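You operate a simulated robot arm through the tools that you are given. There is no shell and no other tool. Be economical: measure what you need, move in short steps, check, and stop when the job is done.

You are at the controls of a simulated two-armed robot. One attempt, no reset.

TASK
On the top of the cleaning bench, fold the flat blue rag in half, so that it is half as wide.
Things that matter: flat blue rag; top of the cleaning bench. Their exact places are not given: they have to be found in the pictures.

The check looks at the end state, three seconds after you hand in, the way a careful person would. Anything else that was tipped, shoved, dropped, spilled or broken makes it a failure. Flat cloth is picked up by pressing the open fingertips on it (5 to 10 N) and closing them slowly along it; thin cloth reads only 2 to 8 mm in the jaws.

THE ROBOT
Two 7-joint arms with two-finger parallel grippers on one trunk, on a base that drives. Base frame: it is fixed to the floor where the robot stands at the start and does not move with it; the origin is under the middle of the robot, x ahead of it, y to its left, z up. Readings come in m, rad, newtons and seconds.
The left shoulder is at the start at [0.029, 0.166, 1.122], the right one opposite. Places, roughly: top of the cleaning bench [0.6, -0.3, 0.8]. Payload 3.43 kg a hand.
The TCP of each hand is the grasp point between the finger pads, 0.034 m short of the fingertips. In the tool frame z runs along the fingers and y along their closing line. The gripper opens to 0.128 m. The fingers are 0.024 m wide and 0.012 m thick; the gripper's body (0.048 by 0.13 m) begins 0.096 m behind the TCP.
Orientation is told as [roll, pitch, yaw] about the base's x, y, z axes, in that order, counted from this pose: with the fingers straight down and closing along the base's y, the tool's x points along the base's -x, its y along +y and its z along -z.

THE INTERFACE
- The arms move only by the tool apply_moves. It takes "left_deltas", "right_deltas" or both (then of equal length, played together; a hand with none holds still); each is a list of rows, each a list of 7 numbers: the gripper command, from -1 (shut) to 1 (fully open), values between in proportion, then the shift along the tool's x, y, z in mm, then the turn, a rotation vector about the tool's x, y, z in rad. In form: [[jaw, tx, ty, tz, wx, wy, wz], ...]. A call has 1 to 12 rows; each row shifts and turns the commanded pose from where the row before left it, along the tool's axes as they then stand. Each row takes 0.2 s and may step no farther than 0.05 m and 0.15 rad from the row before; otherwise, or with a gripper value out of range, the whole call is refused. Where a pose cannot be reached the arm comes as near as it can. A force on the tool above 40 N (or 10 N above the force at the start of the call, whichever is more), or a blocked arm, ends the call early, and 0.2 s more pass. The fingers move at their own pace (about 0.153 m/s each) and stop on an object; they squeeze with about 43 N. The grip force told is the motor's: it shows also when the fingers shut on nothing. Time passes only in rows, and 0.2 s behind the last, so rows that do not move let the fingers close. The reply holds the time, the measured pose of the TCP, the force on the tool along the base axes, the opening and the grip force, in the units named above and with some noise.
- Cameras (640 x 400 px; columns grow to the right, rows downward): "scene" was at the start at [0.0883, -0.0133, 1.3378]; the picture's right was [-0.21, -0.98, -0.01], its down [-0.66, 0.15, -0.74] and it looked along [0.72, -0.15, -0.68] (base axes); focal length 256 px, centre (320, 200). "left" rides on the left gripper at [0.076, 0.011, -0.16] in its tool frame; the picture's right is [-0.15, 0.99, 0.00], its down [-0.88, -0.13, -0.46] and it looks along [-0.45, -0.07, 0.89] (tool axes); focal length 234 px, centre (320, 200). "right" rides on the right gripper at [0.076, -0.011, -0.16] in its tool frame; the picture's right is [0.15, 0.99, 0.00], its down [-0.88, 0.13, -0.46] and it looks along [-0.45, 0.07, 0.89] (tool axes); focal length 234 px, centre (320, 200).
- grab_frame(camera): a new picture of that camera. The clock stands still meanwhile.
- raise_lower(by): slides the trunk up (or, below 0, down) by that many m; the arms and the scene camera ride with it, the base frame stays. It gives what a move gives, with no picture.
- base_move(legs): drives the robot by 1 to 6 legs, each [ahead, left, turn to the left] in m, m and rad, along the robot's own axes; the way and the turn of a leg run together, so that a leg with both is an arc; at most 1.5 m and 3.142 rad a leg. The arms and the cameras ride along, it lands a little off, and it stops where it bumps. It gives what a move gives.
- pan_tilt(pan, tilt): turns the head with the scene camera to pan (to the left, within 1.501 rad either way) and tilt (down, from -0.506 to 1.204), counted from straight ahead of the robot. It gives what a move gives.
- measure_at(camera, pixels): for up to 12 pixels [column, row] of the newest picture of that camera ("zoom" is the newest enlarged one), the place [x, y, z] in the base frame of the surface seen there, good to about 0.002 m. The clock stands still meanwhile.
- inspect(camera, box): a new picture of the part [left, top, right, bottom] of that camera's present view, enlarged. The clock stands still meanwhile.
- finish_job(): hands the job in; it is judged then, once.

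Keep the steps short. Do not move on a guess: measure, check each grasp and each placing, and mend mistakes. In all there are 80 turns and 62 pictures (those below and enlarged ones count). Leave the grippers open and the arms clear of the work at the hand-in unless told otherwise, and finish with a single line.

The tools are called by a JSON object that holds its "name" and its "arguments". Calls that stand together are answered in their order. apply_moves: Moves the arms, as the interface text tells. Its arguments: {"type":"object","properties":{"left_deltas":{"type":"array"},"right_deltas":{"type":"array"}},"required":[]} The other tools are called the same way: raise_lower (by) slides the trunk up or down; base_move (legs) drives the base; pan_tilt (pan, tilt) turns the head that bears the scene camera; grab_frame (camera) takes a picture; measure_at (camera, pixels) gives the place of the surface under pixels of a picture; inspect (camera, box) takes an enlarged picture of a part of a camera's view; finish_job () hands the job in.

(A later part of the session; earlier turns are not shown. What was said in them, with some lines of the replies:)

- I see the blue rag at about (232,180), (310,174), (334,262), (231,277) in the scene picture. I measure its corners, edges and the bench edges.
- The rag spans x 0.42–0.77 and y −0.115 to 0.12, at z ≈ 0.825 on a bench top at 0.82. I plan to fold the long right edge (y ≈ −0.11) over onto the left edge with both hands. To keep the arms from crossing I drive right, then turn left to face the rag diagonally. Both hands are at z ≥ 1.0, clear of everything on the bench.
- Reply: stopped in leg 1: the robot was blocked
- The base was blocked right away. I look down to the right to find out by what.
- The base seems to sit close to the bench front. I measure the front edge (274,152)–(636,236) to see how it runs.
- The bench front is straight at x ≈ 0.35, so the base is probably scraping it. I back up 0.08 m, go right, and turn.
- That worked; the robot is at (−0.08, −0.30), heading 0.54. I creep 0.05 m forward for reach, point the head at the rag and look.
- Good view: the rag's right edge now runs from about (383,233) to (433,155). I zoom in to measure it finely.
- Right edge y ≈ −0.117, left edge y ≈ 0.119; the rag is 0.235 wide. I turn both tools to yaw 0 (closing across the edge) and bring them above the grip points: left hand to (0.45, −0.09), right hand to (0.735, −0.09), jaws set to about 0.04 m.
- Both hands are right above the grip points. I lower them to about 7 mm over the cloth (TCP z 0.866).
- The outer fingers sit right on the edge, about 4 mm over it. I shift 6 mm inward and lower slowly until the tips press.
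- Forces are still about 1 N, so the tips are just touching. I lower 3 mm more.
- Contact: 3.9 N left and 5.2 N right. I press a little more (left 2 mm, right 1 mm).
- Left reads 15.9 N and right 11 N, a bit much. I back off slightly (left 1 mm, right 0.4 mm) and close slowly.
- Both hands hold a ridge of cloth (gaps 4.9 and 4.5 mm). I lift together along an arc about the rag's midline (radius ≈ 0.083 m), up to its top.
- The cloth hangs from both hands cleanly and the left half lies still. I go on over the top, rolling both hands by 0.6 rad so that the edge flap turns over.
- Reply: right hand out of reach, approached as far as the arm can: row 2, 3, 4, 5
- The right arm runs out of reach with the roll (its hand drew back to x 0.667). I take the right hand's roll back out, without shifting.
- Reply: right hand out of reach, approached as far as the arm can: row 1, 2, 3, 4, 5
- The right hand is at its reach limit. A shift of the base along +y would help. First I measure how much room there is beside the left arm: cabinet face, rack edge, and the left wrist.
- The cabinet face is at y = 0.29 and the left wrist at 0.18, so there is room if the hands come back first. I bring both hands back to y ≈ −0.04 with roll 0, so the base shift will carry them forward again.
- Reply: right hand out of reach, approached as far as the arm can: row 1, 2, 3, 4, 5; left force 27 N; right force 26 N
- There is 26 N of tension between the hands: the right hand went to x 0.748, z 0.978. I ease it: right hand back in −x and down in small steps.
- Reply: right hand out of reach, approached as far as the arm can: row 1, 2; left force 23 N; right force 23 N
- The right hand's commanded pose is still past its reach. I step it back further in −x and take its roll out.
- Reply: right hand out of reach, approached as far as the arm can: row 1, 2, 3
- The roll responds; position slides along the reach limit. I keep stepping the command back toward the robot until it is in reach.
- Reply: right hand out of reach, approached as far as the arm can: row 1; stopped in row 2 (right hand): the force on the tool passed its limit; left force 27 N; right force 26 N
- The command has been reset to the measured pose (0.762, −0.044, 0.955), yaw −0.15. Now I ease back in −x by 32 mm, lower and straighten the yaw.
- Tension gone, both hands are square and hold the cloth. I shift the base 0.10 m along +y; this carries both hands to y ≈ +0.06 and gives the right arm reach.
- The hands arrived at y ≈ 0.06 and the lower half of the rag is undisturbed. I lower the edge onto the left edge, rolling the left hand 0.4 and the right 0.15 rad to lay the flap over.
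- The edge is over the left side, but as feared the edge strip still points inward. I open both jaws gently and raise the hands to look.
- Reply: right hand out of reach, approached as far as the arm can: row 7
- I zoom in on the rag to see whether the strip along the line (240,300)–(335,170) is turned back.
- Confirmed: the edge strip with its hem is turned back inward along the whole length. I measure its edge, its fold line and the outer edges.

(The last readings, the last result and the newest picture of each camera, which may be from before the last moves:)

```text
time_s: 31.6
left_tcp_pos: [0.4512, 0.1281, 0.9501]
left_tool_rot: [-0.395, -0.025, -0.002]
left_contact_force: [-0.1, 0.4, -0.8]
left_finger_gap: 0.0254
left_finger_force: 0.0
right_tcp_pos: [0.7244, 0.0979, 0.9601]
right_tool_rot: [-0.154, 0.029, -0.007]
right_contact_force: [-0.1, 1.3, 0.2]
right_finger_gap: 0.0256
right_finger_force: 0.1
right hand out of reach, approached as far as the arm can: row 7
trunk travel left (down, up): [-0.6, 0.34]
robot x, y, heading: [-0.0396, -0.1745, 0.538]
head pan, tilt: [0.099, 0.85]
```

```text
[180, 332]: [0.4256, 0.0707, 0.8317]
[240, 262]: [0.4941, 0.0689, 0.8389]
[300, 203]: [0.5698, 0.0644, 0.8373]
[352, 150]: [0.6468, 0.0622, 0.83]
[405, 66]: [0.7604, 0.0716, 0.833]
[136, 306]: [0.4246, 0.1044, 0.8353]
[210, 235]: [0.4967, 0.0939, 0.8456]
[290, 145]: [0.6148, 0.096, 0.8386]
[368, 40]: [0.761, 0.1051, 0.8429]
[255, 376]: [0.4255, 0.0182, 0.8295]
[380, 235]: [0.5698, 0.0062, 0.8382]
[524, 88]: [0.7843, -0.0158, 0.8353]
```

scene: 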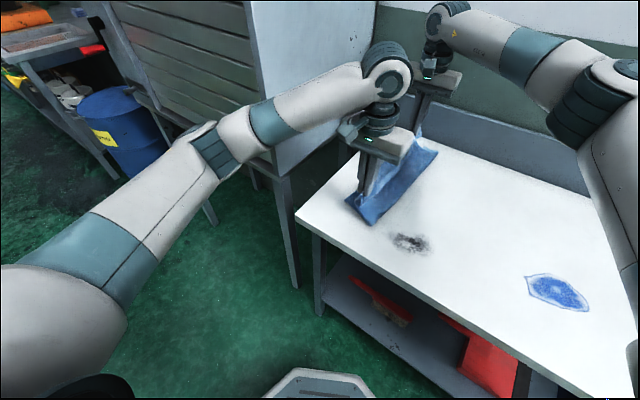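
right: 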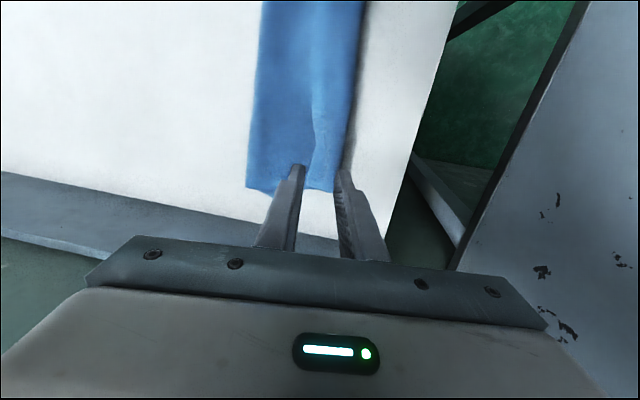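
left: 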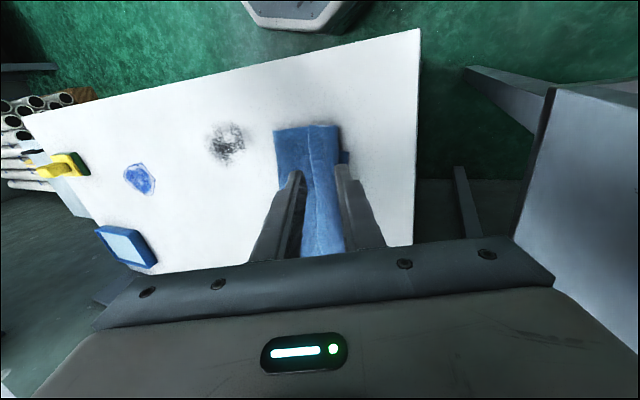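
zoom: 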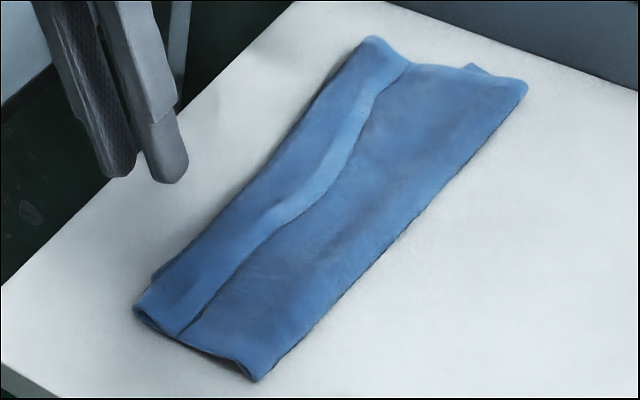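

The flap is about 37 mm wide (fold at y ≈ 0.105, edge at 0.068), too wide to leave. I will re-pinch the flap close to its edge with a small jaw gap (≈14 mm), so the turned strip gets much smaller. First I square both hands above it at y ≈ 0.085.

{"name": "apply_moves", "arguments": {"left_deltas": [[-0.78, -2.2, -5.1, 15.7, -0.099, 0.005, 0], [-0.78, -2.2, -6.6, 15.1, -0.099, 0.005, 0], [-0.78, -2.2, -8.1, 14.4, -0.099, 0.005, 0], [-0.78, -2.2, -9.5, 13.5, -0.099, 0.005, 0], [-0.78, 0, 0, 0, 0, 0, 0]], "right_deltas": [[-0.78, 1, -0.9, 15.3, -0.039, -0.007, 0], [-0.78, 1, -1.5, 15.3, -0.039, -0.007, 0], [-0.78, 1, -2, 15.2, -0.039, -0.007, 0], [-0.78, 1, -2.6, 15.1, -0.038, -0.007, 0], [-0.78, 0, 0, 0, 0, 0, 0]]}}

{"name": "grab_frame", "arguments": {"camera": "left"}}

{"name": "grab_frame", "arguments": {"camera": "right"}}

```text
time_s: 32.8
left_tcp_pos: [0.4632, 0.0941, 0.9001]
left_tool_rot: [-0.003, -0.001, 0.001]
left_contact_force: [0.5, 0.6, 0.0]
left_finger_gap: 0.0141
left_finger_force: 0.0
right_tcp_pos: [0.7217, 0.0917, 0.8962]
right_tool_rot: [-0.005, 0.002, -0.004]
right_contact_force: [0.1, 1.3, -0.6]
right_finger_gap: 0.0141
right_finger_force: 0.1
trunk travel left (down, up): [-0.6, 0.34]
robot x, y, heading: [-0.0362, -0.1688, 0.537]
head pan, tilt: [0.099, 0.85]
```

```text
32 pictures are left
```

left: 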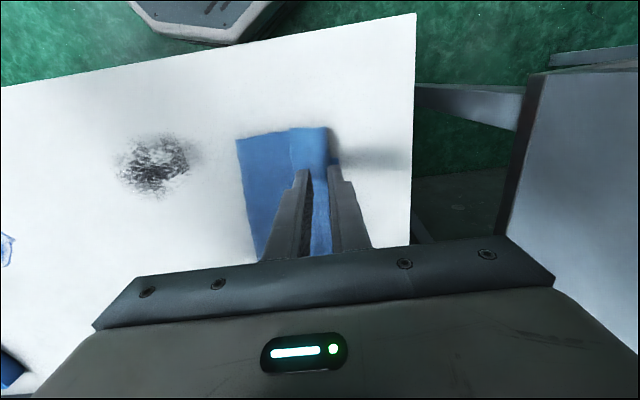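

```text
31 pictures are left
```

right: 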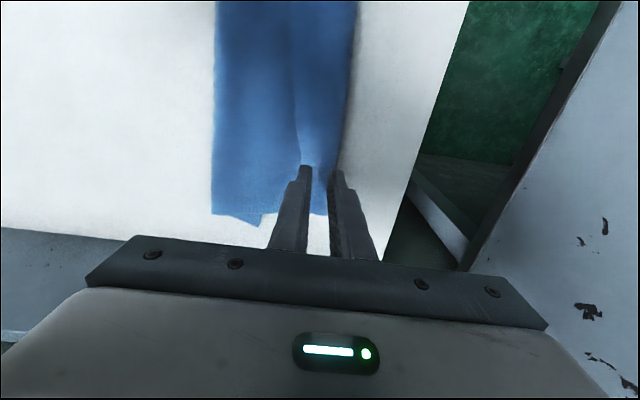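

The −y fingers sit about on the flap edge. I shift 4 mm in −y and lower until light contact (expected near TCP z ≈ 0.876).

{"name": "apply_moves", "arguments": {"left_deltas": [[-0.78, 0, -4, 10, 0, 0, 0], [-0.78, 0, 0, 8, 0, 0, 0], [-0.78, 0, 0, 4, 0, 0, 0], [-0.78, 0, 0, 3, 0, 0, 0], [-0.78, 0, 0, 0, 0, 0, 0]], "right_deltas": [[-0.78, 0, -3, 8, 0, 0, 0], [-0.78, 0, 0, 7, 0, 0, 0], [-0.78, 0, 0, 3, 0, 0, 0], [-0.78, 0, 0, 3, 0, 0, 0], [-0.78, 0, 0, 0, 0, 0, 0]]}}

```text
time_s: 34.0
left_tcp_pos: [0.4626, 0.0874, 0.8749]
left_tool_rot: [-0.004, 0.002, 0.001]
left_contact_force: [0.3, 0.2, 0.2]
left_finger_gap: 0.0141
left_finger_force: 0.0
right_tcp_pos: [0.7204, 0.0876, 0.875]
right_tool_rot: [-0.006, 0.003, -0.007]
right_contact_force: [-0.6, 0.7, -1.1]
right_finger_gap: 0.0143
right_finger_force: 0.1
trunk travel left (down, up): [-0.6, 0.34]
robot x, y, heading: [-0.0442, -0.1719, 0.53]
head pan, tilt: [0.099, 0.85]
```

{"name": "apply_moves", "arguments": {"left_deltas": [[-0.78, 0, 0, 2, 0, 0, 0], [-0.78, 0, 0, 2, 0, 0, 0], [-0.78, 0, 0, 1, 0, 0, 0], [-0.78, 0, 0, 0, 0, 0, 0]], "right_deltas": [[-0.78, 0, 0, 2, 0, 0, 0], [-0.78, 0, 0, 2, 0, 0, 0], [-0.78, 0, 0, 1, 0, 0, 0], [-0.78, 0, 0, 0, 0, 0, 0]]}}

```text
time_s: 35.0
left_tcp_pos: [0.4629, 0.0875, 0.8693]
left_tool_rot: [-0.006, 0.002, 0.0]
left_contact_force: [0.3, 0.2, 0.5]
left_finger_gap: 0.0139
left_finger_force: 0.1
right_tcp_pos: [0.7232, 0.0876, 0.8693]
right_tool_rot: [-0.004, 0.005, -0.008]
right_contact_force: [0.1, 0.3, 0.2]
right_finger_gap: 0.0141
right_finger_force: 0.0
trunk travel left (down, up): [-0.6, 0.34]
robot x, y, heading: [-0.0396, -0.1703, 0.538]
head pan, tilt: [0.099, 0.85]
```

No force yet (tips at 0.835; the plies are springy). I go on down 4 mm.

{"name": "apply_moves", "arguments": {"left_deltas": [[-0.78, 0, 0, 1.5, 0, 0, 0], [-0.78, 0, 0, 1.5, 0, 0, 0], [-0.78, 0, 0, 1, 0, 0, 0], [-0.78, 0, 0, 0, 0, 0, 0]], "right_deltas": [[-0.78, 0, 0, 1.5, 0, 0, 0], [-0.78, 0, 0, 1.5, 0, 0, 0], [-0.78, 0, 0, 1, 0, 0, 0], [-0.78, 0, 0, 0, 0, 0, 0]]}}

{"name": "inspect", "arguments": {"camera": "left", "box": [220, 100, 440, 260]}}

```text
time_s: 36.0
left_tcp_pos: [0.4634, 0.0883, 0.8657]
left_tool_rot: [-0.006, 0.003, 0.0]
left_contact_force: [0.3, 0.1, 1.9]
left_finger_gap: 0.0142
left_finger_force: 0.0
right_tcp_pos: [0.7228, 0.0868, 0.8662]
right_tool_rot: [-0.005, 0.004, -0.007]
right_contact_force: [-0.3, -0.3, -0.1]
right_finger_gap: 0.0142
right_finger_force: 0.1
trunk travel left (down, up): [-0.6, 0.34]
robot x, y, heading: [-0.036, -0.1686, 0.538]
head pan, tilt: [0.099, 0.85]
```

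```text
2.50 times, centred on (330, 180) of left
```

zoom: 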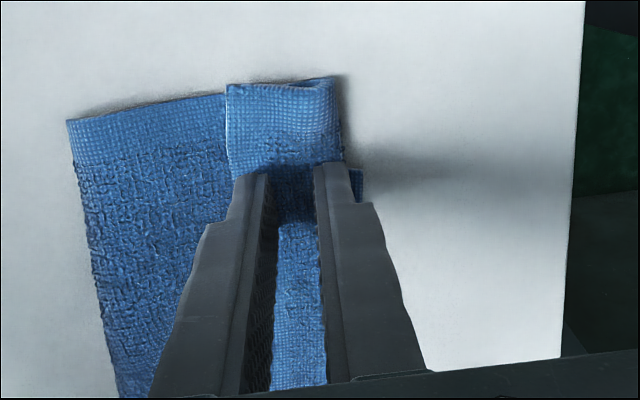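

The pinch is placed well; the bottom layer's corner peeks out at (358,185). Pressing on: left 1.5 mm, right 3 mm.

{"name": "apply_moves", "arguments": {"left_deltas": [[-0.78, 0, 0, 0.7, 0, 0, 0], [-0.78, 0, 0, 0.8, 0, 0, 0], [-0.78, 0, 0, 0, 0, 0, 0], [-0.78, 0, 0, 0, 0, 0, 0]], "right_deltas": [[-0.78, 0, 0, 1, 0, 0, 0], [-0.78, 0, 0, 1, 0, 0, 0], [-0.78, 0, 0, 1, 0, 0, 0], [-0.78, 0, 0, 0, 0, 0, 0]]}}

```text
time_s: 37.0
left_tcp_pos: [0.463, 0.0885, 0.8631]
left_tool_rot: [-0.006, 0.0, 0.001]
left_contact_force: [0.8, -0.5, 4.0]
left_finger_gap: 0.0139
left_finger_force: 0.1
right_tcp_pos: [0.7215, 0.0868, 0.8635]
right_tool_rot: [-0.006, 0.003, -0.006]
right_contact_force: [-0.6, 0.4, 1.3]
right_finger_gap: 0.0141
right_finger_force: 0.0
trunk travel left (down, up): [-0.6, 0.34]
robot x, y, heading: [-0.0387, -0.1729, 0.535]
head pan, tilt: [0.099, 0.85]
```

Left 4 N. Left 0.7 mm more, right 2 mm more.

{"name": "apply_moves", "arguments": {"left_deltas": [[-0.78, 0, 0, 0.7, 0, 0, 0], [-0.78, 0, 0, 0, 0, 0, 0], [-0.78, 0, 0, 0, 0, 0, 0]], "right_deltas": [[-0.78, 0, 0, 1, 0, 0, 0], [-0.78, 0, 0, 1, 0, 0, 0], [-0.78, 0, 0, 0, 0, 0, 0]]}}

```text
time_s: 37.8
left_tcp_pos: [0.4634, 0.0881, 0.8631]
left_tool_rot: [-0.004, 0.002, 0.0]
left_contact_force: [1.0, 0.1, 5.3]
left_finger_gap: 0.0136
left_finger_force: 0.2
right_tcp_pos: [0.7218, 0.0876, 0.8616]
right_tool_rot: [-0.008, 0.001, -0.007]
right_contact_force: [0.2, 0.5, 2.8]
right_finger_gap: 0.014
right_finger_force: 0.0
trunk travel left (down, up): [-0.6, 0.34]
robot x, y, heading: [-0.0396, -0.1712, 0.531]
head pan, tilt: [0.099, 0.85]
```

Left is at 5.3 N. Right goes 1 mm more, then both close slowly.

{"name": "apply_moves", "arguments": {"left_deltas": [[-0.78, 0, 0, 0, 0, 0, 0], [-0.78, 0, 0, 0, 0, 0, 0], [-0.82, 0, 0, 0, 0, 0, 0], [-0.86, 0, 0, 0, 0, 0, 0], [-0.89, 0, 0, 0, 0, 0, 0], [-0.92, 0, 0, 0, 0, 0, 0], [-0.95, 0, 0, 0, 0, 0, 0], [-1, 0, 0, 0, 0, 0, 0], [-1, 0, 0, 0, 0, 0, 0]], "right_deltas": [[-0.78, 0, 0, 1, 0, 0, 0], [-0.78, 0, 0, 0, 0, 0, 0], [-0.82, 0, 0, 0, 0, 0, 0], [-0.86, 0, 0, 0, 0, 0, 0], [-0.89, 0, 0, 0, 0, 0, 0], [-0.92, 0, 0, 0, 0, 0, 0], [-0.95, 0, 0, 0, 0, 0, 0], [-1, 0, 0, 0, 0, 0, 0], [-1, 0, 0, 0, 0, 0, 0]]}}

```text
time_s: 39.8
left_tcp_pos: [0.4633, 0.0871, 0.8621]
left_tool_rot: [-0.004, -0.001, 0.0]
left_contact_force: [-0.9, -0.1, 4.3]
left_finger_gap: 0.0005
left_finger_force: 33.2
right_tcp_pos: [0.7208, 0.0859, 0.8611]
right_tool_rot: [-0.005, 0.002, -0.006]
right_contact_force: [-0.4, -0.4, 4.1]
right_finger_gap: 0.0
right_finger_force: 33.3
trunk travel left (down, up): [-0.6, 0.34]
robot x, y, heading: [-0.0376, -0.1711, 0.541]
head pan, tilt: [0.099, 0.85]
```

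Both jaws closed on nothing (gap 0): the small pinch slipped. The closed tips still press on the flap with about 4 N, so I try dragging the flap 25 mm in +y, to unroll it about its fold like a tread.

{"name": "apply_moves", "arguments": {"left_deltas": [[-1, 0, 5, 0, 0, 0, 0], [-1, 0, 5, 0, 0, 0, 0], [-1, 0, 5, 0, 0, 0, 0], [-1, 0, 5, 0, 0, 0, 0], [-1, 0, 5, 0, 0, 0, 0]], "right_deltas": [[-1, 0, 5, 0, 0, 0, 0], [-1, 0, 5, 0, 0, 0, 0], [-1, 0, 5, 0, 0, 0, 0], [-1, 0, 5, 0, 0, 0, 0], [-1, 0, 5, 0, 0, 0, 0]]}}

{"name": "inspect", "arguments": {"camera": "scene", "box": [340, 130, 460, 230]}}

{"name": "inspect", "arguments": {"camera": "left", "box": [200, 60, 440, 260]}}

```text
time_s: 41.0
left_tcp_pos: [0.4629, 0.1135, 0.8643]
left_tool_rot: [-0.006, 0.001, -0.002]
left_contact_force: [-0.5, 0.0, 4.5]
left_finger_gap: 0.0
left_finger_force: 33.4
right_tcp_pos: [0.7216, 0.1117, 0.8612]
right_tool_rot: [-0.004, 0.001, -0.004]
right_contact_force: [-0.9, -0.4, 4.3]
right_finger_gap: 0.0
right_finger_force: 33.8
trunk travel left (down, up): [-0.6, 0.34]
robot x, y, heading: [-0.0369, -0.1731, 0.537]
head pan, tilt: [0.099, 0.85]
```

```text
4.00 times, centred on (400, 180) of scene
```

zoom: 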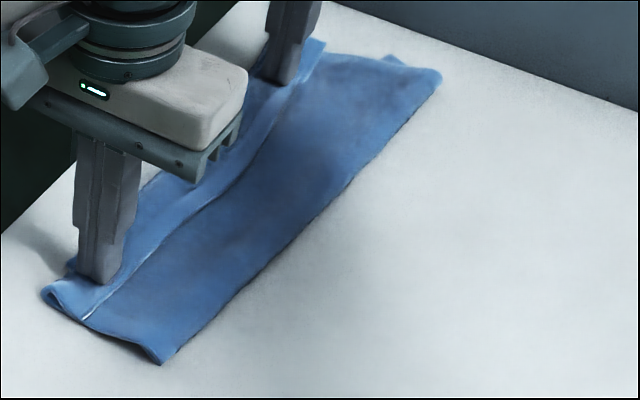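

```text
2.00 times, centred on (320, 160) of left
```

zoom: 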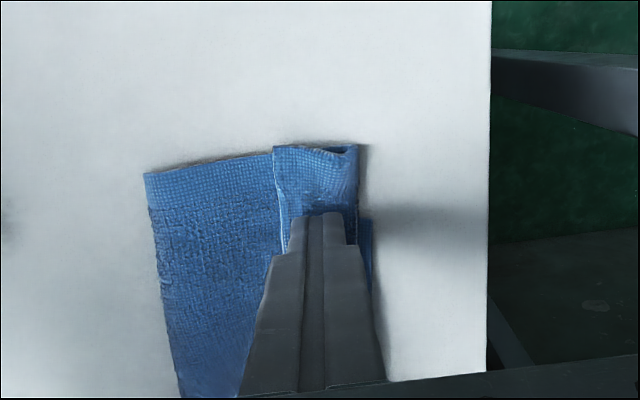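

I measure what moved: the flap edge, its fold, and the main fold line.

{"name": "measure_at", "arguments": {"camera": "zoom", "pixels": [[150, 180], [274, 152], [352, 152], [368, 222], [183, 385], [285, 230]]}}

{"name": "inspect", "arguments": {"camera": "right", "box": [180, 60, 460, 260]}}

```text
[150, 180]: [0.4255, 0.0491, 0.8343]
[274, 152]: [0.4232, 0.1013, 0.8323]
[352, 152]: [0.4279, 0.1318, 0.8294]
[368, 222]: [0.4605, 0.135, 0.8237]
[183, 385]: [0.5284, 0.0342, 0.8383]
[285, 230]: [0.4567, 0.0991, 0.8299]
```

```text
2.00 times, centred on (320, 160) of right
```

zoom: 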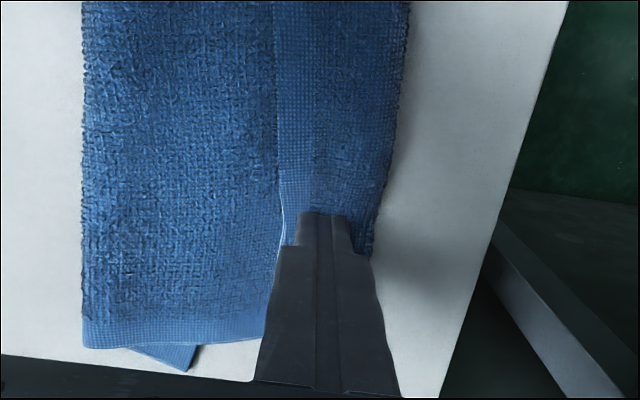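

The whole rag slid 27 mm in +y instead; the flap stayed turned. I change plan: grip the flap with a larger gap (22 mm), the −y finger standing against its edge and the other finger on it. First I raise, open, and set down again around y ≈ 0.113.

{"name": "apply_moves", "arguments": {"left_deltas": [[-1, 0, 0, -15, 0, 0, 0], [-0.65, 0, 0, 0, 0, 0, 0], [-0.65, 0, 0, 0, 0, 0, 0], [-0.65, 0, 0, 8, 0, 0, 0], [-0.65, 0, 0, 5, 0, 0, 0], [-0.65, 0, 0, 2, 0, 0, 0], [-0.65, 0, 0, 1, 0, 0, 0], [-0.65, 0, 0, 0, 0, 0, 0]], "right_deltas": [[-1, 0, 0, -15, 0, 0, 0], [-0.65, 0, 0, 0, 0, 0, 0], [-0.65, 0, 0, 0, 0, 0, 0], [-0.65, 0, 0, 8, 0, 0, 0], [-0.65, 0, 0, 5, 0, 0, 0], [-0.65, 0, 0, 2, 0, 0, 0], [-0.65, 0, 0, 1, 0, 0, 0], [-0.65, 0, 0, 0, 0, 0, 0]]}}

{"name": "inspect", "arguments": {"camera": "left", "box": [200, 60, 440, 260]}}

{"name": "inspect", "arguments": {"camera": "right", "box": [180, 60, 460, 260]}}

```text
time_s: 42.8
left_tcp_pos: [0.4633, 0.112, 0.8636]
left_tool_rot: [-0.004, 0.0, 0.001]
left_contact_force: [1.2, 0.0, 4.0]
left_finger_gap: 0.0223
left_finger_force: 0.0
right_tcp_pos: [0.7213, 0.1122, 0.8595]
right_tool_rot: [-0.004, 0.002, -0.004]
right_contact_force: [-0.8, 0.5, 9.3]
right_finger_gap: 0.0223
right_finger_force: 0.0
trunk travel left (down, up): [-0.6, 0.34]
robot x, y, heading: [-0.0394, -0.1705, 0.541]
head pan, tilt: [0.099, 0.85]
```

```text
2.00 times, centred on (320, 160) of left
```

zoom: 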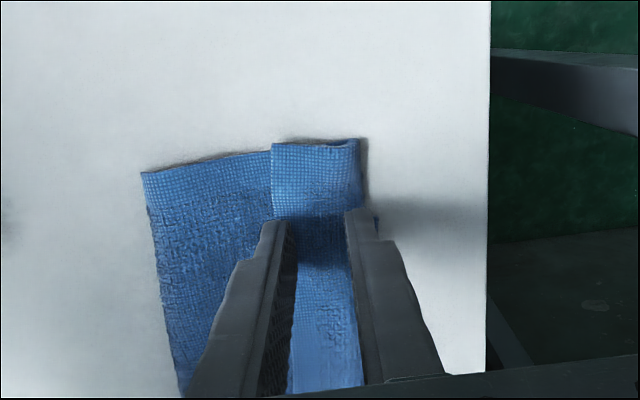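

```text
2.00 times, centred on (320, 160) of right
```

zoom: 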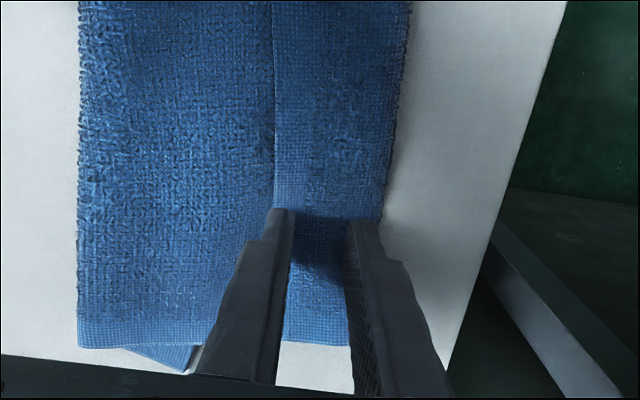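

The fingers sit well, with the −y finger at the flap's edge. Left presses 1 mm more and both close slowly.

{"name": "apply_moves", "arguments": {"left_deltas": [[-0.65, 0, 0, 1, 0, 0, 0], [-0.65, 0, 0, 0.5, 0, 0, 0], [-0.7, 0, 0, 0, 0, 0, 0], [-0.74, 0, 0, 0, 0, 0, 0], [-0.78, 0, 0, 0, 0, 0, 0], [-0.82, 0, 0, 0, 0, 0, 0], [-0.86, 0, 0, 0, 0, 0, 0], [-0.9, 0, 0, 0, 0, 0, 0], [-0.94, 0, 0, 0, 0, 0, 0], [-1, 0, 0, 0, 0, 0, 0], [-1, 0, 0, 0, 0, 0, 0]], "right_deltas": [[-0.65, 0, 0, 0, 0, 0, 0], [-0.65, 0, 0, 0, 0, 0, 0], [-0.7, 0, 0, 0, 0, 0, 0], [-0.74, 0, 0, 0, 0, 0, 0], [-0.78, 0, 0, 0, 0, 0, 0], [-0.82, 0, 0, 0, 0, 0, 0], [-0.86, 0, 0, 0, 0, 0, 0], [-0.9, 0, 0, 0, 0, 0, 0], [-0.94, 0, 0, 0, 0, 0, 0], [-1, 0, 0, 0, 0, 0, 0], [-1, 0, 0, 0, 0, 0, 0]]}}

```text
time_s: 45.2
left_tcp_pos: [0.463, 0.1129, 0.8628]
left_tool_rot: [-0.004, 0.0, 0.0]
left_contact_force: [0.3, 1.0, 9.5]
left_finger_gap: 0.0038
left_finger_force: 38.1
right_tcp_pos: [0.7207, 0.1114, 0.8603]
right_tool_rot: [-0.004, 0.002, -0.007]
right_contact_force: [-0.9, 0.8, 8.8]
right_finger_gap: 0.0037
right_finger_force: 38.8
trunk travel left (down, up): [-0.6, 0.34]
robot x, y, heading: [-0.0364, -0.1699, 0.537]
head pan, tilt: [0.099, 0.85]
```

Both caught cloth (gaps 3.8 and 3.7 mm, so only the flap's two plies). I lift 45 mm straight up and look.

{"name": "apply_moves", "arguments": {"left_deltas": [[-1, 0, 0, -12, 0, 0, 0], [-1, 0, 0, -15, 0, 0, 0], [-1, 0, 0, -18, 0, 0, 0], [-1, 0, 0, 0, 0, 0, 0]], "right_deltas": [[-1, 0, 0, -12, 0, 0, 0], [-1, 0, 0, -15, 0, 0, 0], [-1, 0, 0, -18, 0, 0, 0], [-1, 0, 0, 0, 0, 0, 0]]}}

{"name": "inspect", "arguments": {"camera": "scene", "box": [320, 100, 480, 230]}}

{"name": "inspect", "arguments": {"camera": "left", "box": [200, 60, 440, 260]}}

```text
time_s: 46.2
left_tcp_pos: [0.4637, 0.1133, 0.9059]
left_tool_rot: [-0.006, 0.001, 0.001]
left_contact_force: [0.1, 0.5, -0.4]
left_finger_gap: 0.004
left_finger_force: 38.7
right_tcp_pos: [0.722, 0.1136, 0.903]
right_tool_rot: [-0.006, 0.002, -0.005]
right_contact_force: [-1.0, 0.8, 0.2]
right_finger_gap: 0.0033
right_finger_force: 38.2
trunk travel left (down, up): [-0.6, 0.34]
robot x, y, heading: [-0.0403, -0.1728, 0.537]
head pan, tilt: [0.099, 0.85]
```

```text
3.08 times, centred on (400, 165) of scene
```

zoom: 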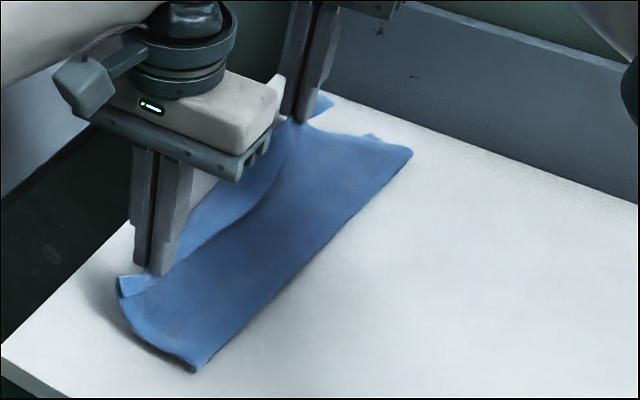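

```text
2.00 times, centred on (320, 160) of left
```

zoom: 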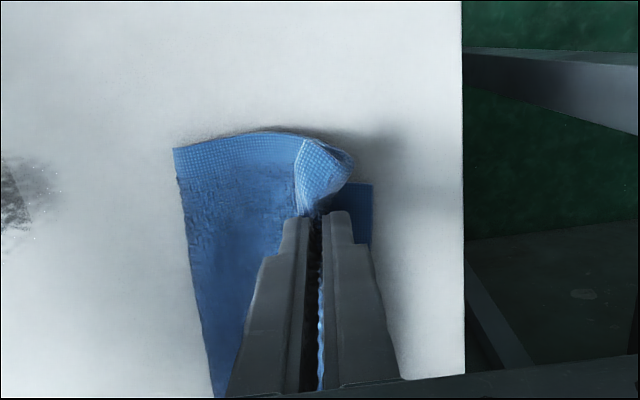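

The flap lifted on its own, and the bottom layer's corner now shows at (370,185). I carry the edge back over the top to y ≈ −0.03, so the main fold opens and I can see the bottom half.

{"name": "apply_moves", "arguments": {"left_deltas": [[-1, 0, -10, -15, 0, 0, 0], [-1, 0, -18, -15, 0, 0, 0], [-1, 0, -20, -12, 0, 0, 0], [-1, 0, -20, 0, 0, 0, 0], [-1, 0, -20, 0, 0, 0, 0], [-1, 0, -20, 4, 0, 0, 0], [-1, 0, -20, 6, 0, 0, 0], [-1, 0, -20, 8, 0, 0, 0], [-1, 0, 0, 0, 0, 0, 0]], "right_deltas": [[-1, 0, -10, -15, 0, 0, 0], [-1, 0, -18, -15, 0, 0, 0], [-1, 0, -20, -12, 0, 0, 0], [-1, 0, -20, 0, 0, 0, 0], [-1, 0, -20, 0, 0, 0, 0], [-1, 0, -20, 4, 0, 0, 0], [-1, 0, -20, 6, 0, 0, 0], [-1, 0, -20, 8, 0, 0, 0], [-1, 0, 0, 0, 0, 0, 0]]}}

{"name": "inspect", "arguments": {"camera": "scene", "box": [320, 100, 480, 230]}}

```text
time_s: 48.2
left_tcp_pos: [0.4642, -0.0343, 0.9311]
left_tool_rot: [-0.004, 0.002, 0.0]
left_contact_force: [-0.1, -0.1, -0.3]
left_finger_gap: 0.0039
left_finger_force: 38.5
right_tcp_pos: [0.7219, -0.0335, 0.9288]
right_tool_rot: [-0.005, 0.004, -0.006]
right_contact_force: [-0.8, 0.6, -0.7]
right_finger_gap: 0.0036
right_finger_force: 38.2
trunk travel left (down, up): [-0.6, 0.34]
robot x, y, heading: [-0.0368, -0.1695, 0.539]
head pan, tilt: [0.099, 0.85]
```

```text
3.08 times, centred on (400, 165) of scene
```

zoom: 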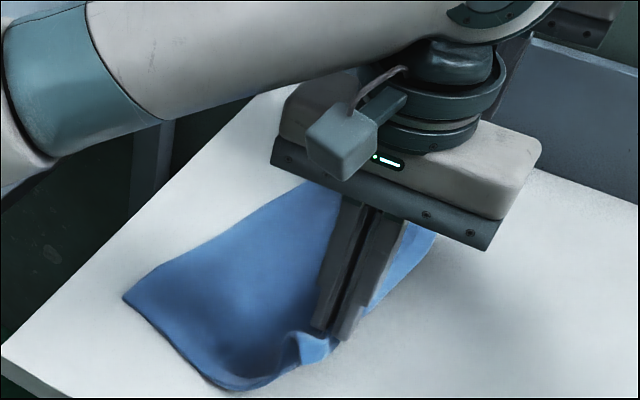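

The bottom half lies flat. I measure its left edge here, and look for its far corner with the right camera.

{"name": "measure_at", "arguments": {"camera": "zoom", "pixels": [[127, 298], [180, 255], [240, 218], [300, 186], [180, 350], [215, 385], [312, 362]]}}

{"name": "grab_frame", "arguments": {"camera": "right"}}

```text
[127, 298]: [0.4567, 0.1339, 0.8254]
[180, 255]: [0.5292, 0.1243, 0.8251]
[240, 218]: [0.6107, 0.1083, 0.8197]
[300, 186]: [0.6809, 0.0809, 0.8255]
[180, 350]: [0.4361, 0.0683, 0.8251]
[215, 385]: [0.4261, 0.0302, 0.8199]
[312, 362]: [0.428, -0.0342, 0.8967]
```

```text
21 pictures are left
```

right: 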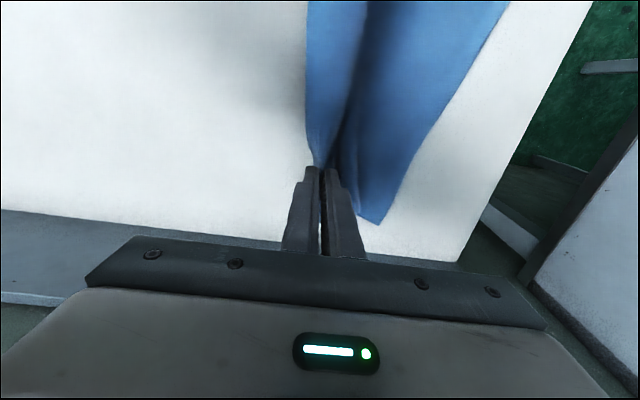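

{"name": "measure_at", "arguments": {"camera": "right", "pixels": [[376, 220], [398, 190], [430, 135], [470, 70], [505, 10], [310, 150], [330, 30]]}}

```text
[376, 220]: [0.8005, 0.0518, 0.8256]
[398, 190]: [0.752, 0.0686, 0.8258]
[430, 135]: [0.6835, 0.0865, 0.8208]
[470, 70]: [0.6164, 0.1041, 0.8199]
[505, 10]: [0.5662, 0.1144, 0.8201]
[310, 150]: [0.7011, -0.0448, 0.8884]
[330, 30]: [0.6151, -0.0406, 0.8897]
```

The bottom edge runs from (0.457, 0.134) to (0.800, 0.052), i.e. turned −0.235 rad. I align the held edge to it (tool yaw −0.235), go over the top and halfway down toward that edge.

{"name": "apply_moves", "arguments": {"left_deltas": [[-1, -0.5, 11.3, -4.5, 0, 0, 0.059], [-1, 0.2, 11.3, -4.5, 0, 0, 0.059], [-1, 0.8, 11.3, -4.5, 0, 0, 0.059], [-1, 1.5, 11.2, -4.5, 0, 0, 0.058], [-1, 0, 17.5, 2, 0, 0, 0], [-1, 0, 17.5, 3, 0, 0, 0], [-1, 0, 17.5, 5, 0, 0, 0], [-1, 0, 17.5, 7, 0, 0, 0], [-1, 0, 0, 0, 0, 0, 0]], "right_deltas": [[-1, 1.5, -3.6, -5, 0, 0, 0.059], [-1, 1.3, -3.7, -5, 0, 0, 0.059], [-1, 1.1, -3.75, -5, 0, 0, 0.059], [-1, 0.85, -3.8, -5, 0, 0, 0.058], [-1, 0, 17.5, 2, 0, 0, 0], [-1, 0, 17.5, 3, 0, 0, 0], [-1, 0, 17.5, 5, 0, 0, 0], [-1, 0, 17.5, 7, 0, 0, 0], [-1, 0, 0, 0, 0, 0, 0]]}}

{"name": "inspect", "arguments": {"camera": "scene", "box": [320, 80, 480, 230]}}

```text
time_s: 50.2
left_tcp_pos: [0.482, 0.0782, 0.9303]
left_tool_rot: [-0.003, 0.001, -0.236]
left_contact_force: [0.6, -0.3, -0.6]
left_finger_gap: 0.0038
left_finger_force: 38.7
right_tcp_pos: [0.732, 0.0178, 0.9328]
right_tool_rot: [-0.004, 0.001, -0.24]
right_contact_force: [0.2, -0.2, -0.7]
right_finger_gap: 0.0033
right_finger_force: 37.6
trunk travel left (down, up): [-0.6, 0.34]
robot x, y, heading: [-0.0388, -0.1677, 0.532]
head pan, tilt: [0.099, 0.85]
```

```text
2.67 times, centred on (400, 155) of scene
```

zoom: 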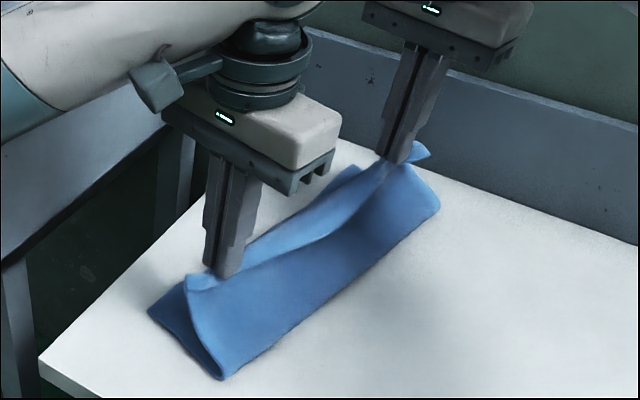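

The fold now runs parallel and the layers line up. I lower the edge onto the bottom edge (37 mm further over, 60 mm down).

{"name": "apply_moves", "arguments": {"left_deltas": [[-1, 0, 12, 10, 0, 0, 0], [-1, 0, 10, 13, 0, 0, 0], [-1, 0, 8, 15, 0, 0, 0], [-1, 0, 7, 15, 0, 0, 0], [-1, 0, 0, 3, 0, 0, 0], [-1, 0, 0, 0, 0, 0, 0]], "right_deltas": [[-1, 0, 12, 10, 0, 0, 0], [-1, 0, 10, 13, 0, 0, 0], [-1, 0, 8, 15, 0, 0, 0], [-1, 0, 7, 15, 0, 0, 0], [-1, 0, 0, 6, 0, 0, 0], [-1, 0, 0, 0, 0, 0, 0]]}}

{"name": "inspect", "arguments": {"camera": "scene", "box": [320, 80, 480, 230]}}

{"name": "inspect", "arguments": {"camera": "left", "box": [200, 60, 440, 260]}}

```text
time_s: 51.6
left_tcp_pos: [0.4904, 0.1139, 0.8736]
left_tool_rot: [-0.006, -0.001, -0.236]
left_contact_force: [-0.1, -0.8, 0.5]
left_finger_gap: 0.0039
left_finger_force: 38.3
right_tcp_pos: [0.7378, 0.0556, 0.8698]
right_tool_rot: [-0.006, 0.003, -0.241]
right_contact_force: [-1.0, -0.6, -0.4]
right_finger_gap: 0.0035
right_finger_force: 38.1
trunk travel left (down, up): [-0.6, 0.34]
robot x, y, heading: [-0.0366, -0.1684, 0.54]
head pan, tilt: [0.099, 0.85]
```

```text
2.67 times, centred on (400, 155) of scene
```

zoom: 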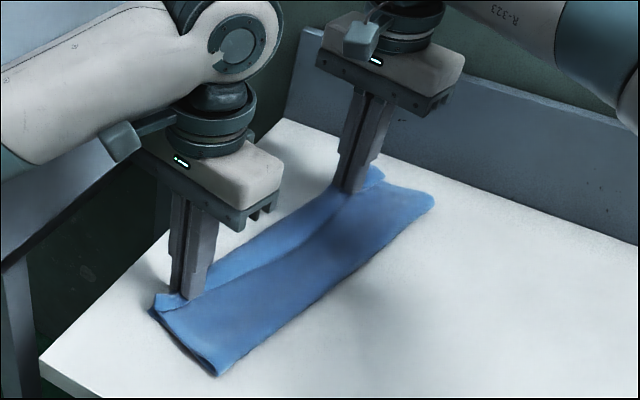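

```text
2.00 times, centred on (320, 160) of left
```

zoom: 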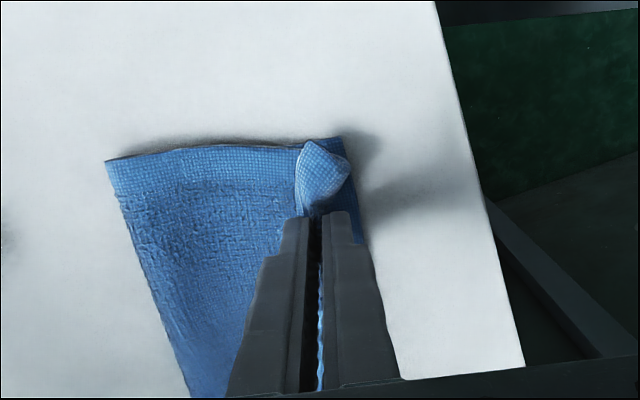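

A turned strip still sits under the −y finger. While releasing I'll use that finger as a pusher: open gradually while shifting +y so the −y finger stays put, then sweep 35 mm in +y to tip the ridge and its edge outward.

{"name": "apply_moves", "arguments": {"left_deltas": [[-0.85, 0, 4.8, 1, 0, 0, 0], [-0.7, 0, 4.8, 0, 0, 0, 0], [-0.55, 0, 4.8, 0, 0, 0, 0], [-0.4, 0, 4.8, 0, 0, 0, 0], [-0.25, 0, 4.8, 0, 0, 0, 0], [-0.1, 0, 4.8, 0, 0, 0, 0], [-0.1, 0, 9, 0, 0, 0, 0], [-0.1, 0, 9, 0, 0, 0, 0], [-0.1, 0, 9, 0, 0, 0, 0], [-0.1, 0, 8, 0, 0, 0, 0]], "right_deltas": [[-0.85, 0, 4.8, 0, 0, 0, 0], [-0.7, 0, 4.8, 0, 0, 0, 0], [-0.55, 0, 4.8, 0, 0, 0, 0], [-0.4, 0, 4.8, 0, 0, 0, 0], [-0.25, 0, 4.8, 0, 0, 0, 0], [-0.1, 0, 4.8, 0, 0, 0, 0], [-0.1, 0, 9, 0, 0, 0, 0], [-0.1, 0, 9, 0, 0, 0, 0], [-0.1, 0, 9, 0, 0, 0, 0], [-0.1, 0, 8, 0, 0, 0, 0]]}}

{"name": "inspect", "arguments": {"camera": "left", "box": [160, 60, 440, 260]}}

{"name": "inspect", "arguments": {"camera": "scene", "box": [320, 80, 480, 230]}}

```text
time_s: 53.8
left_tcp_pos: [0.5044, 0.1788, 0.872]
left_tool_rot: [-0.006, -0.001, -0.236]
left_contact_force: [-0.1, -0.2, -0.5]
left_finger_gap: 0.0576
left_finger_force: 0.0
right_tcp_pos: [0.7546, 0.1157, 0.8726]
right_tool_rot: [-0.005, 0.002, -0.241]
right_contact_force: [-0.2, 1.1, -0.8]
right_finger_gap: 0.0577
right_finger_force: 0.2
trunk travel left (down, up): [-0.6, 0.34]
robot x, y, heading: [-0.0418, -0.1731, 0.539]
head pan, tilt: [0.099, 0.85]
```

```text
2.00 times, centred on (300, 160) of left
```

zoom: 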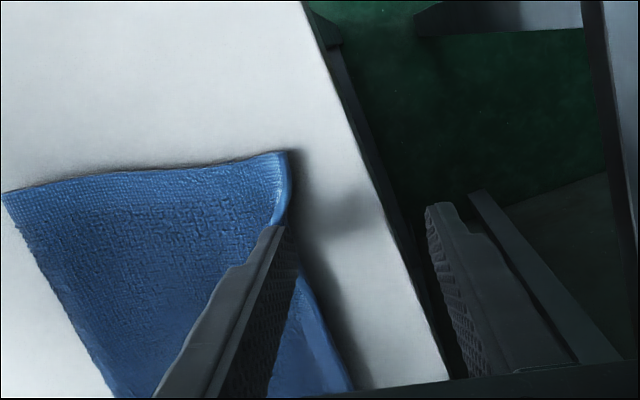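

```text
2.67 times, centred on (400, 155) of scene
```

zoom: 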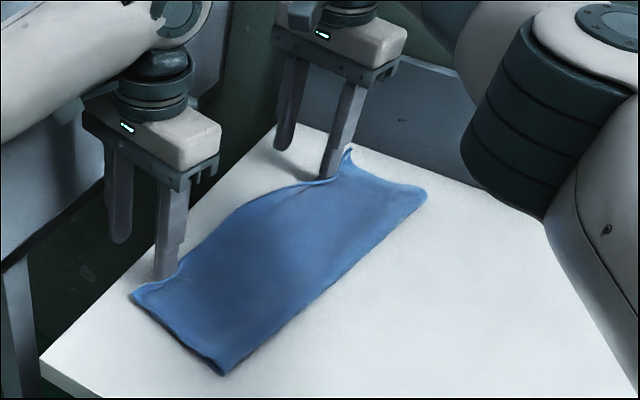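

That worked: the strip has been pushed over to the outside and no turned-back flap is seen. I raise both hands straight up and look.

{"name": "apply_moves", "arguments": {"left_deltas": [[-0.1, 0, 2, -15, 0, 0, 0], [-0.1, 0, 0, -30, 0, 0, 0], [-0.1, 0, 0, -30, 0, 0, 0], [-0.1, 0, 0, -30, 0, 0, 0], [-0.1, 0, 0, 0, 0, 0, 0]], "right_deltas": [[-0.1, 0, 0, -15, 0, 0, 0], [-0.1, 0, -10, -25, 0, 0, 0], [-0.1, 0, -10, -20, 0, 0, 0], [-0.1, 0, -10, -20, 0, 0, 0], [-0.1, 0, 0, 0, 0, 0, 0]]}}

{"name": "inspect", "arguments": {"camera": "scene", "box": [335, 120, 455, 230]}}

```text
time_s: 55.0
left_tcp_pos: [0.5025, 0.1753, 0.9821]
left_tool_rot: [-0.001, 0.001, -0.237]
left_contact_force: [0.7, -0.3, -0.9]
left_finger_gap: 0.0577
left_finger_force: 0.2
right_tcp_pos: [0.7449, 0.0824, 0.9568]
right_tool_rot: [-0.002, 0.0, -0.239]
right_contact_force: [0.4, -0.2, -0.4]
right_finger_gap: 0.0573
right_finger_force: 0.1
trunk travel left (down, up): [-0.6, 0.34]
robot x, y, heading: [-0.037, -0.1761, 0.53]
head pan, tilt: [0.099, 0.85]
```

```text
3.64 times, centred on (395, 175) of scene
```

zoom: 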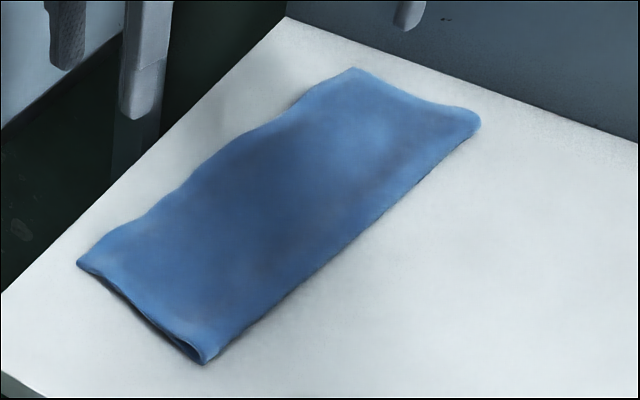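

Excellent: a clean half fold. I measure the top edge, the fold line and the corners, and check against the bottom edge line from (0.457, 0.134) to (0.800, 0.052).

{"name": "measure_at", "arguments": {"camera": "zoom", "pixels": [[80, 263], [150, 213], [220, 155], [300, 105], [352, 71], [205, 360], [290, 290], [400, 190], [478, 122], [140, 310], [415, 98], [270, 200]]}}

{"name": "grab_frame", "arguments": {"camera": "left"}}

{"name": "grab_frame", "arguments": {"camera": "right"}}

```text
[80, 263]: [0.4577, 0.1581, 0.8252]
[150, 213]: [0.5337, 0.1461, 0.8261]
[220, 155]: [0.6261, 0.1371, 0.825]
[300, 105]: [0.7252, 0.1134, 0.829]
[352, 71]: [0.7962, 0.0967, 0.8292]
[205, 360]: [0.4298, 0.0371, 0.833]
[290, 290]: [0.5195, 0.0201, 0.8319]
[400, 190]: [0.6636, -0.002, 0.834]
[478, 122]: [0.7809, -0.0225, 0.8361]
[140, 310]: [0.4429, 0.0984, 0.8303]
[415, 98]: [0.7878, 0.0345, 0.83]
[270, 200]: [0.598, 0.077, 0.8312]
```

```text
14 pictures are left
```

left: 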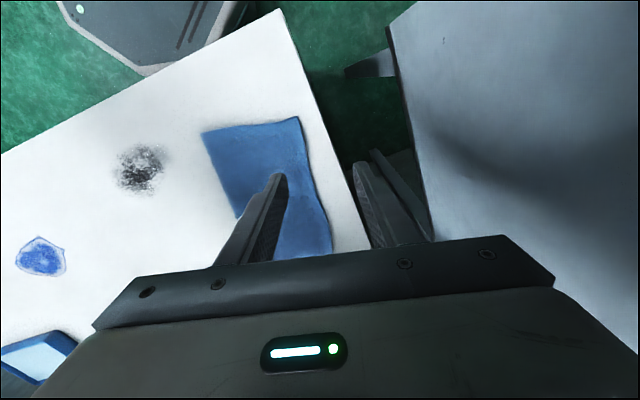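

```text
13 pictures are left
```

right: 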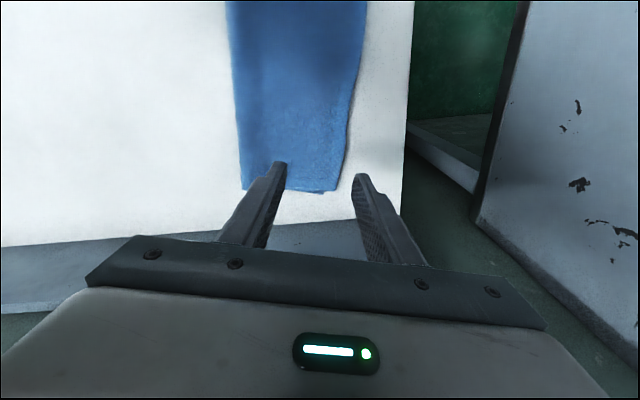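

Width is now 0.119 m near and 0.117 m far, exactly half of 0.235, and edges, fold and corners line up. The rag lies fully on the bench (edge 0.158 against the bench edge at 0.18). I open the grippers and move the arms up and clear.

{"name": "apply_moves", "arguments": {"left_deltas": [[-0.1, 0, -10, -30, 0, 0, 0], [-0.1, 10, -20, -30, 0, 0, 0], [0.3, 25, -20, -20, 0, 0, 0], [0.6, 35, -10, -10, 0, 0, 0], [1, 35, 0, 0, 0, 0, 0], [1, 35, 0, 0, 0, 0, 0], [1, 0, 0, 0, 0, 0, 0]], "right_deltas": [[-0.1, 10, -15, -15, 0, 0, 0], [0.1, 15, -30, -15, 0, 0, 0], [0.3, 15, -35, -15, 0, 0, 0], [0.6, 15, -40, -15, 0, 0, 0], [1, 15, -40, 0, 0, 0, 0], [1, 0, -40, 0, 0, 0, 0], [1, 0, 0, 0, 0, 0, 0]]}}

{"name": "grab_frame", "arguments": {"camera": "scene"}}

```text
time_s: 56.6
left_tcp_pos: [0.3561, 0.1546, 1.0678]
left_tool_rot: [-0.006, 0.002, -0.235]
left_contact_force: [-0.6, 0.4, -0.3]
left_finger_gap: 0.1278
left_finger_force: 0.0
right_tcp_pos: [0.6345, -0.0907, 1.0141]
right_tool_rot: [-0.006, 0.0, -0.241]
right_contact_force: [-0.1, -0.3, 0.2]
right_finger_gap: 0.1282
right_finger_force: 0.1
trunk travel left (down, up): [-0.6, 0.34]
robot x, y, heading: [-0.039, -0.1723, 0.538]
head pan, tilt: [0.099, 0.85]
```

```text
12 pictures are left
```

scene: 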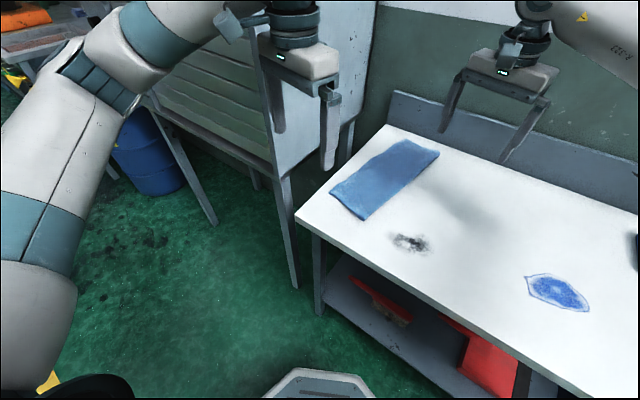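

The rag lies folded in half, nothing else was touched, and the grippers are open and clear, so I hand in.

{"name": "finish_job", "arguments": {}}

```text
The job is handed in.
```

The blue rag is folded in half on the bench top, now about 0.118 m wide (it was 0.235 m) and lying about 0.2 rad askew; nothing else was moved, and the job is handed in.
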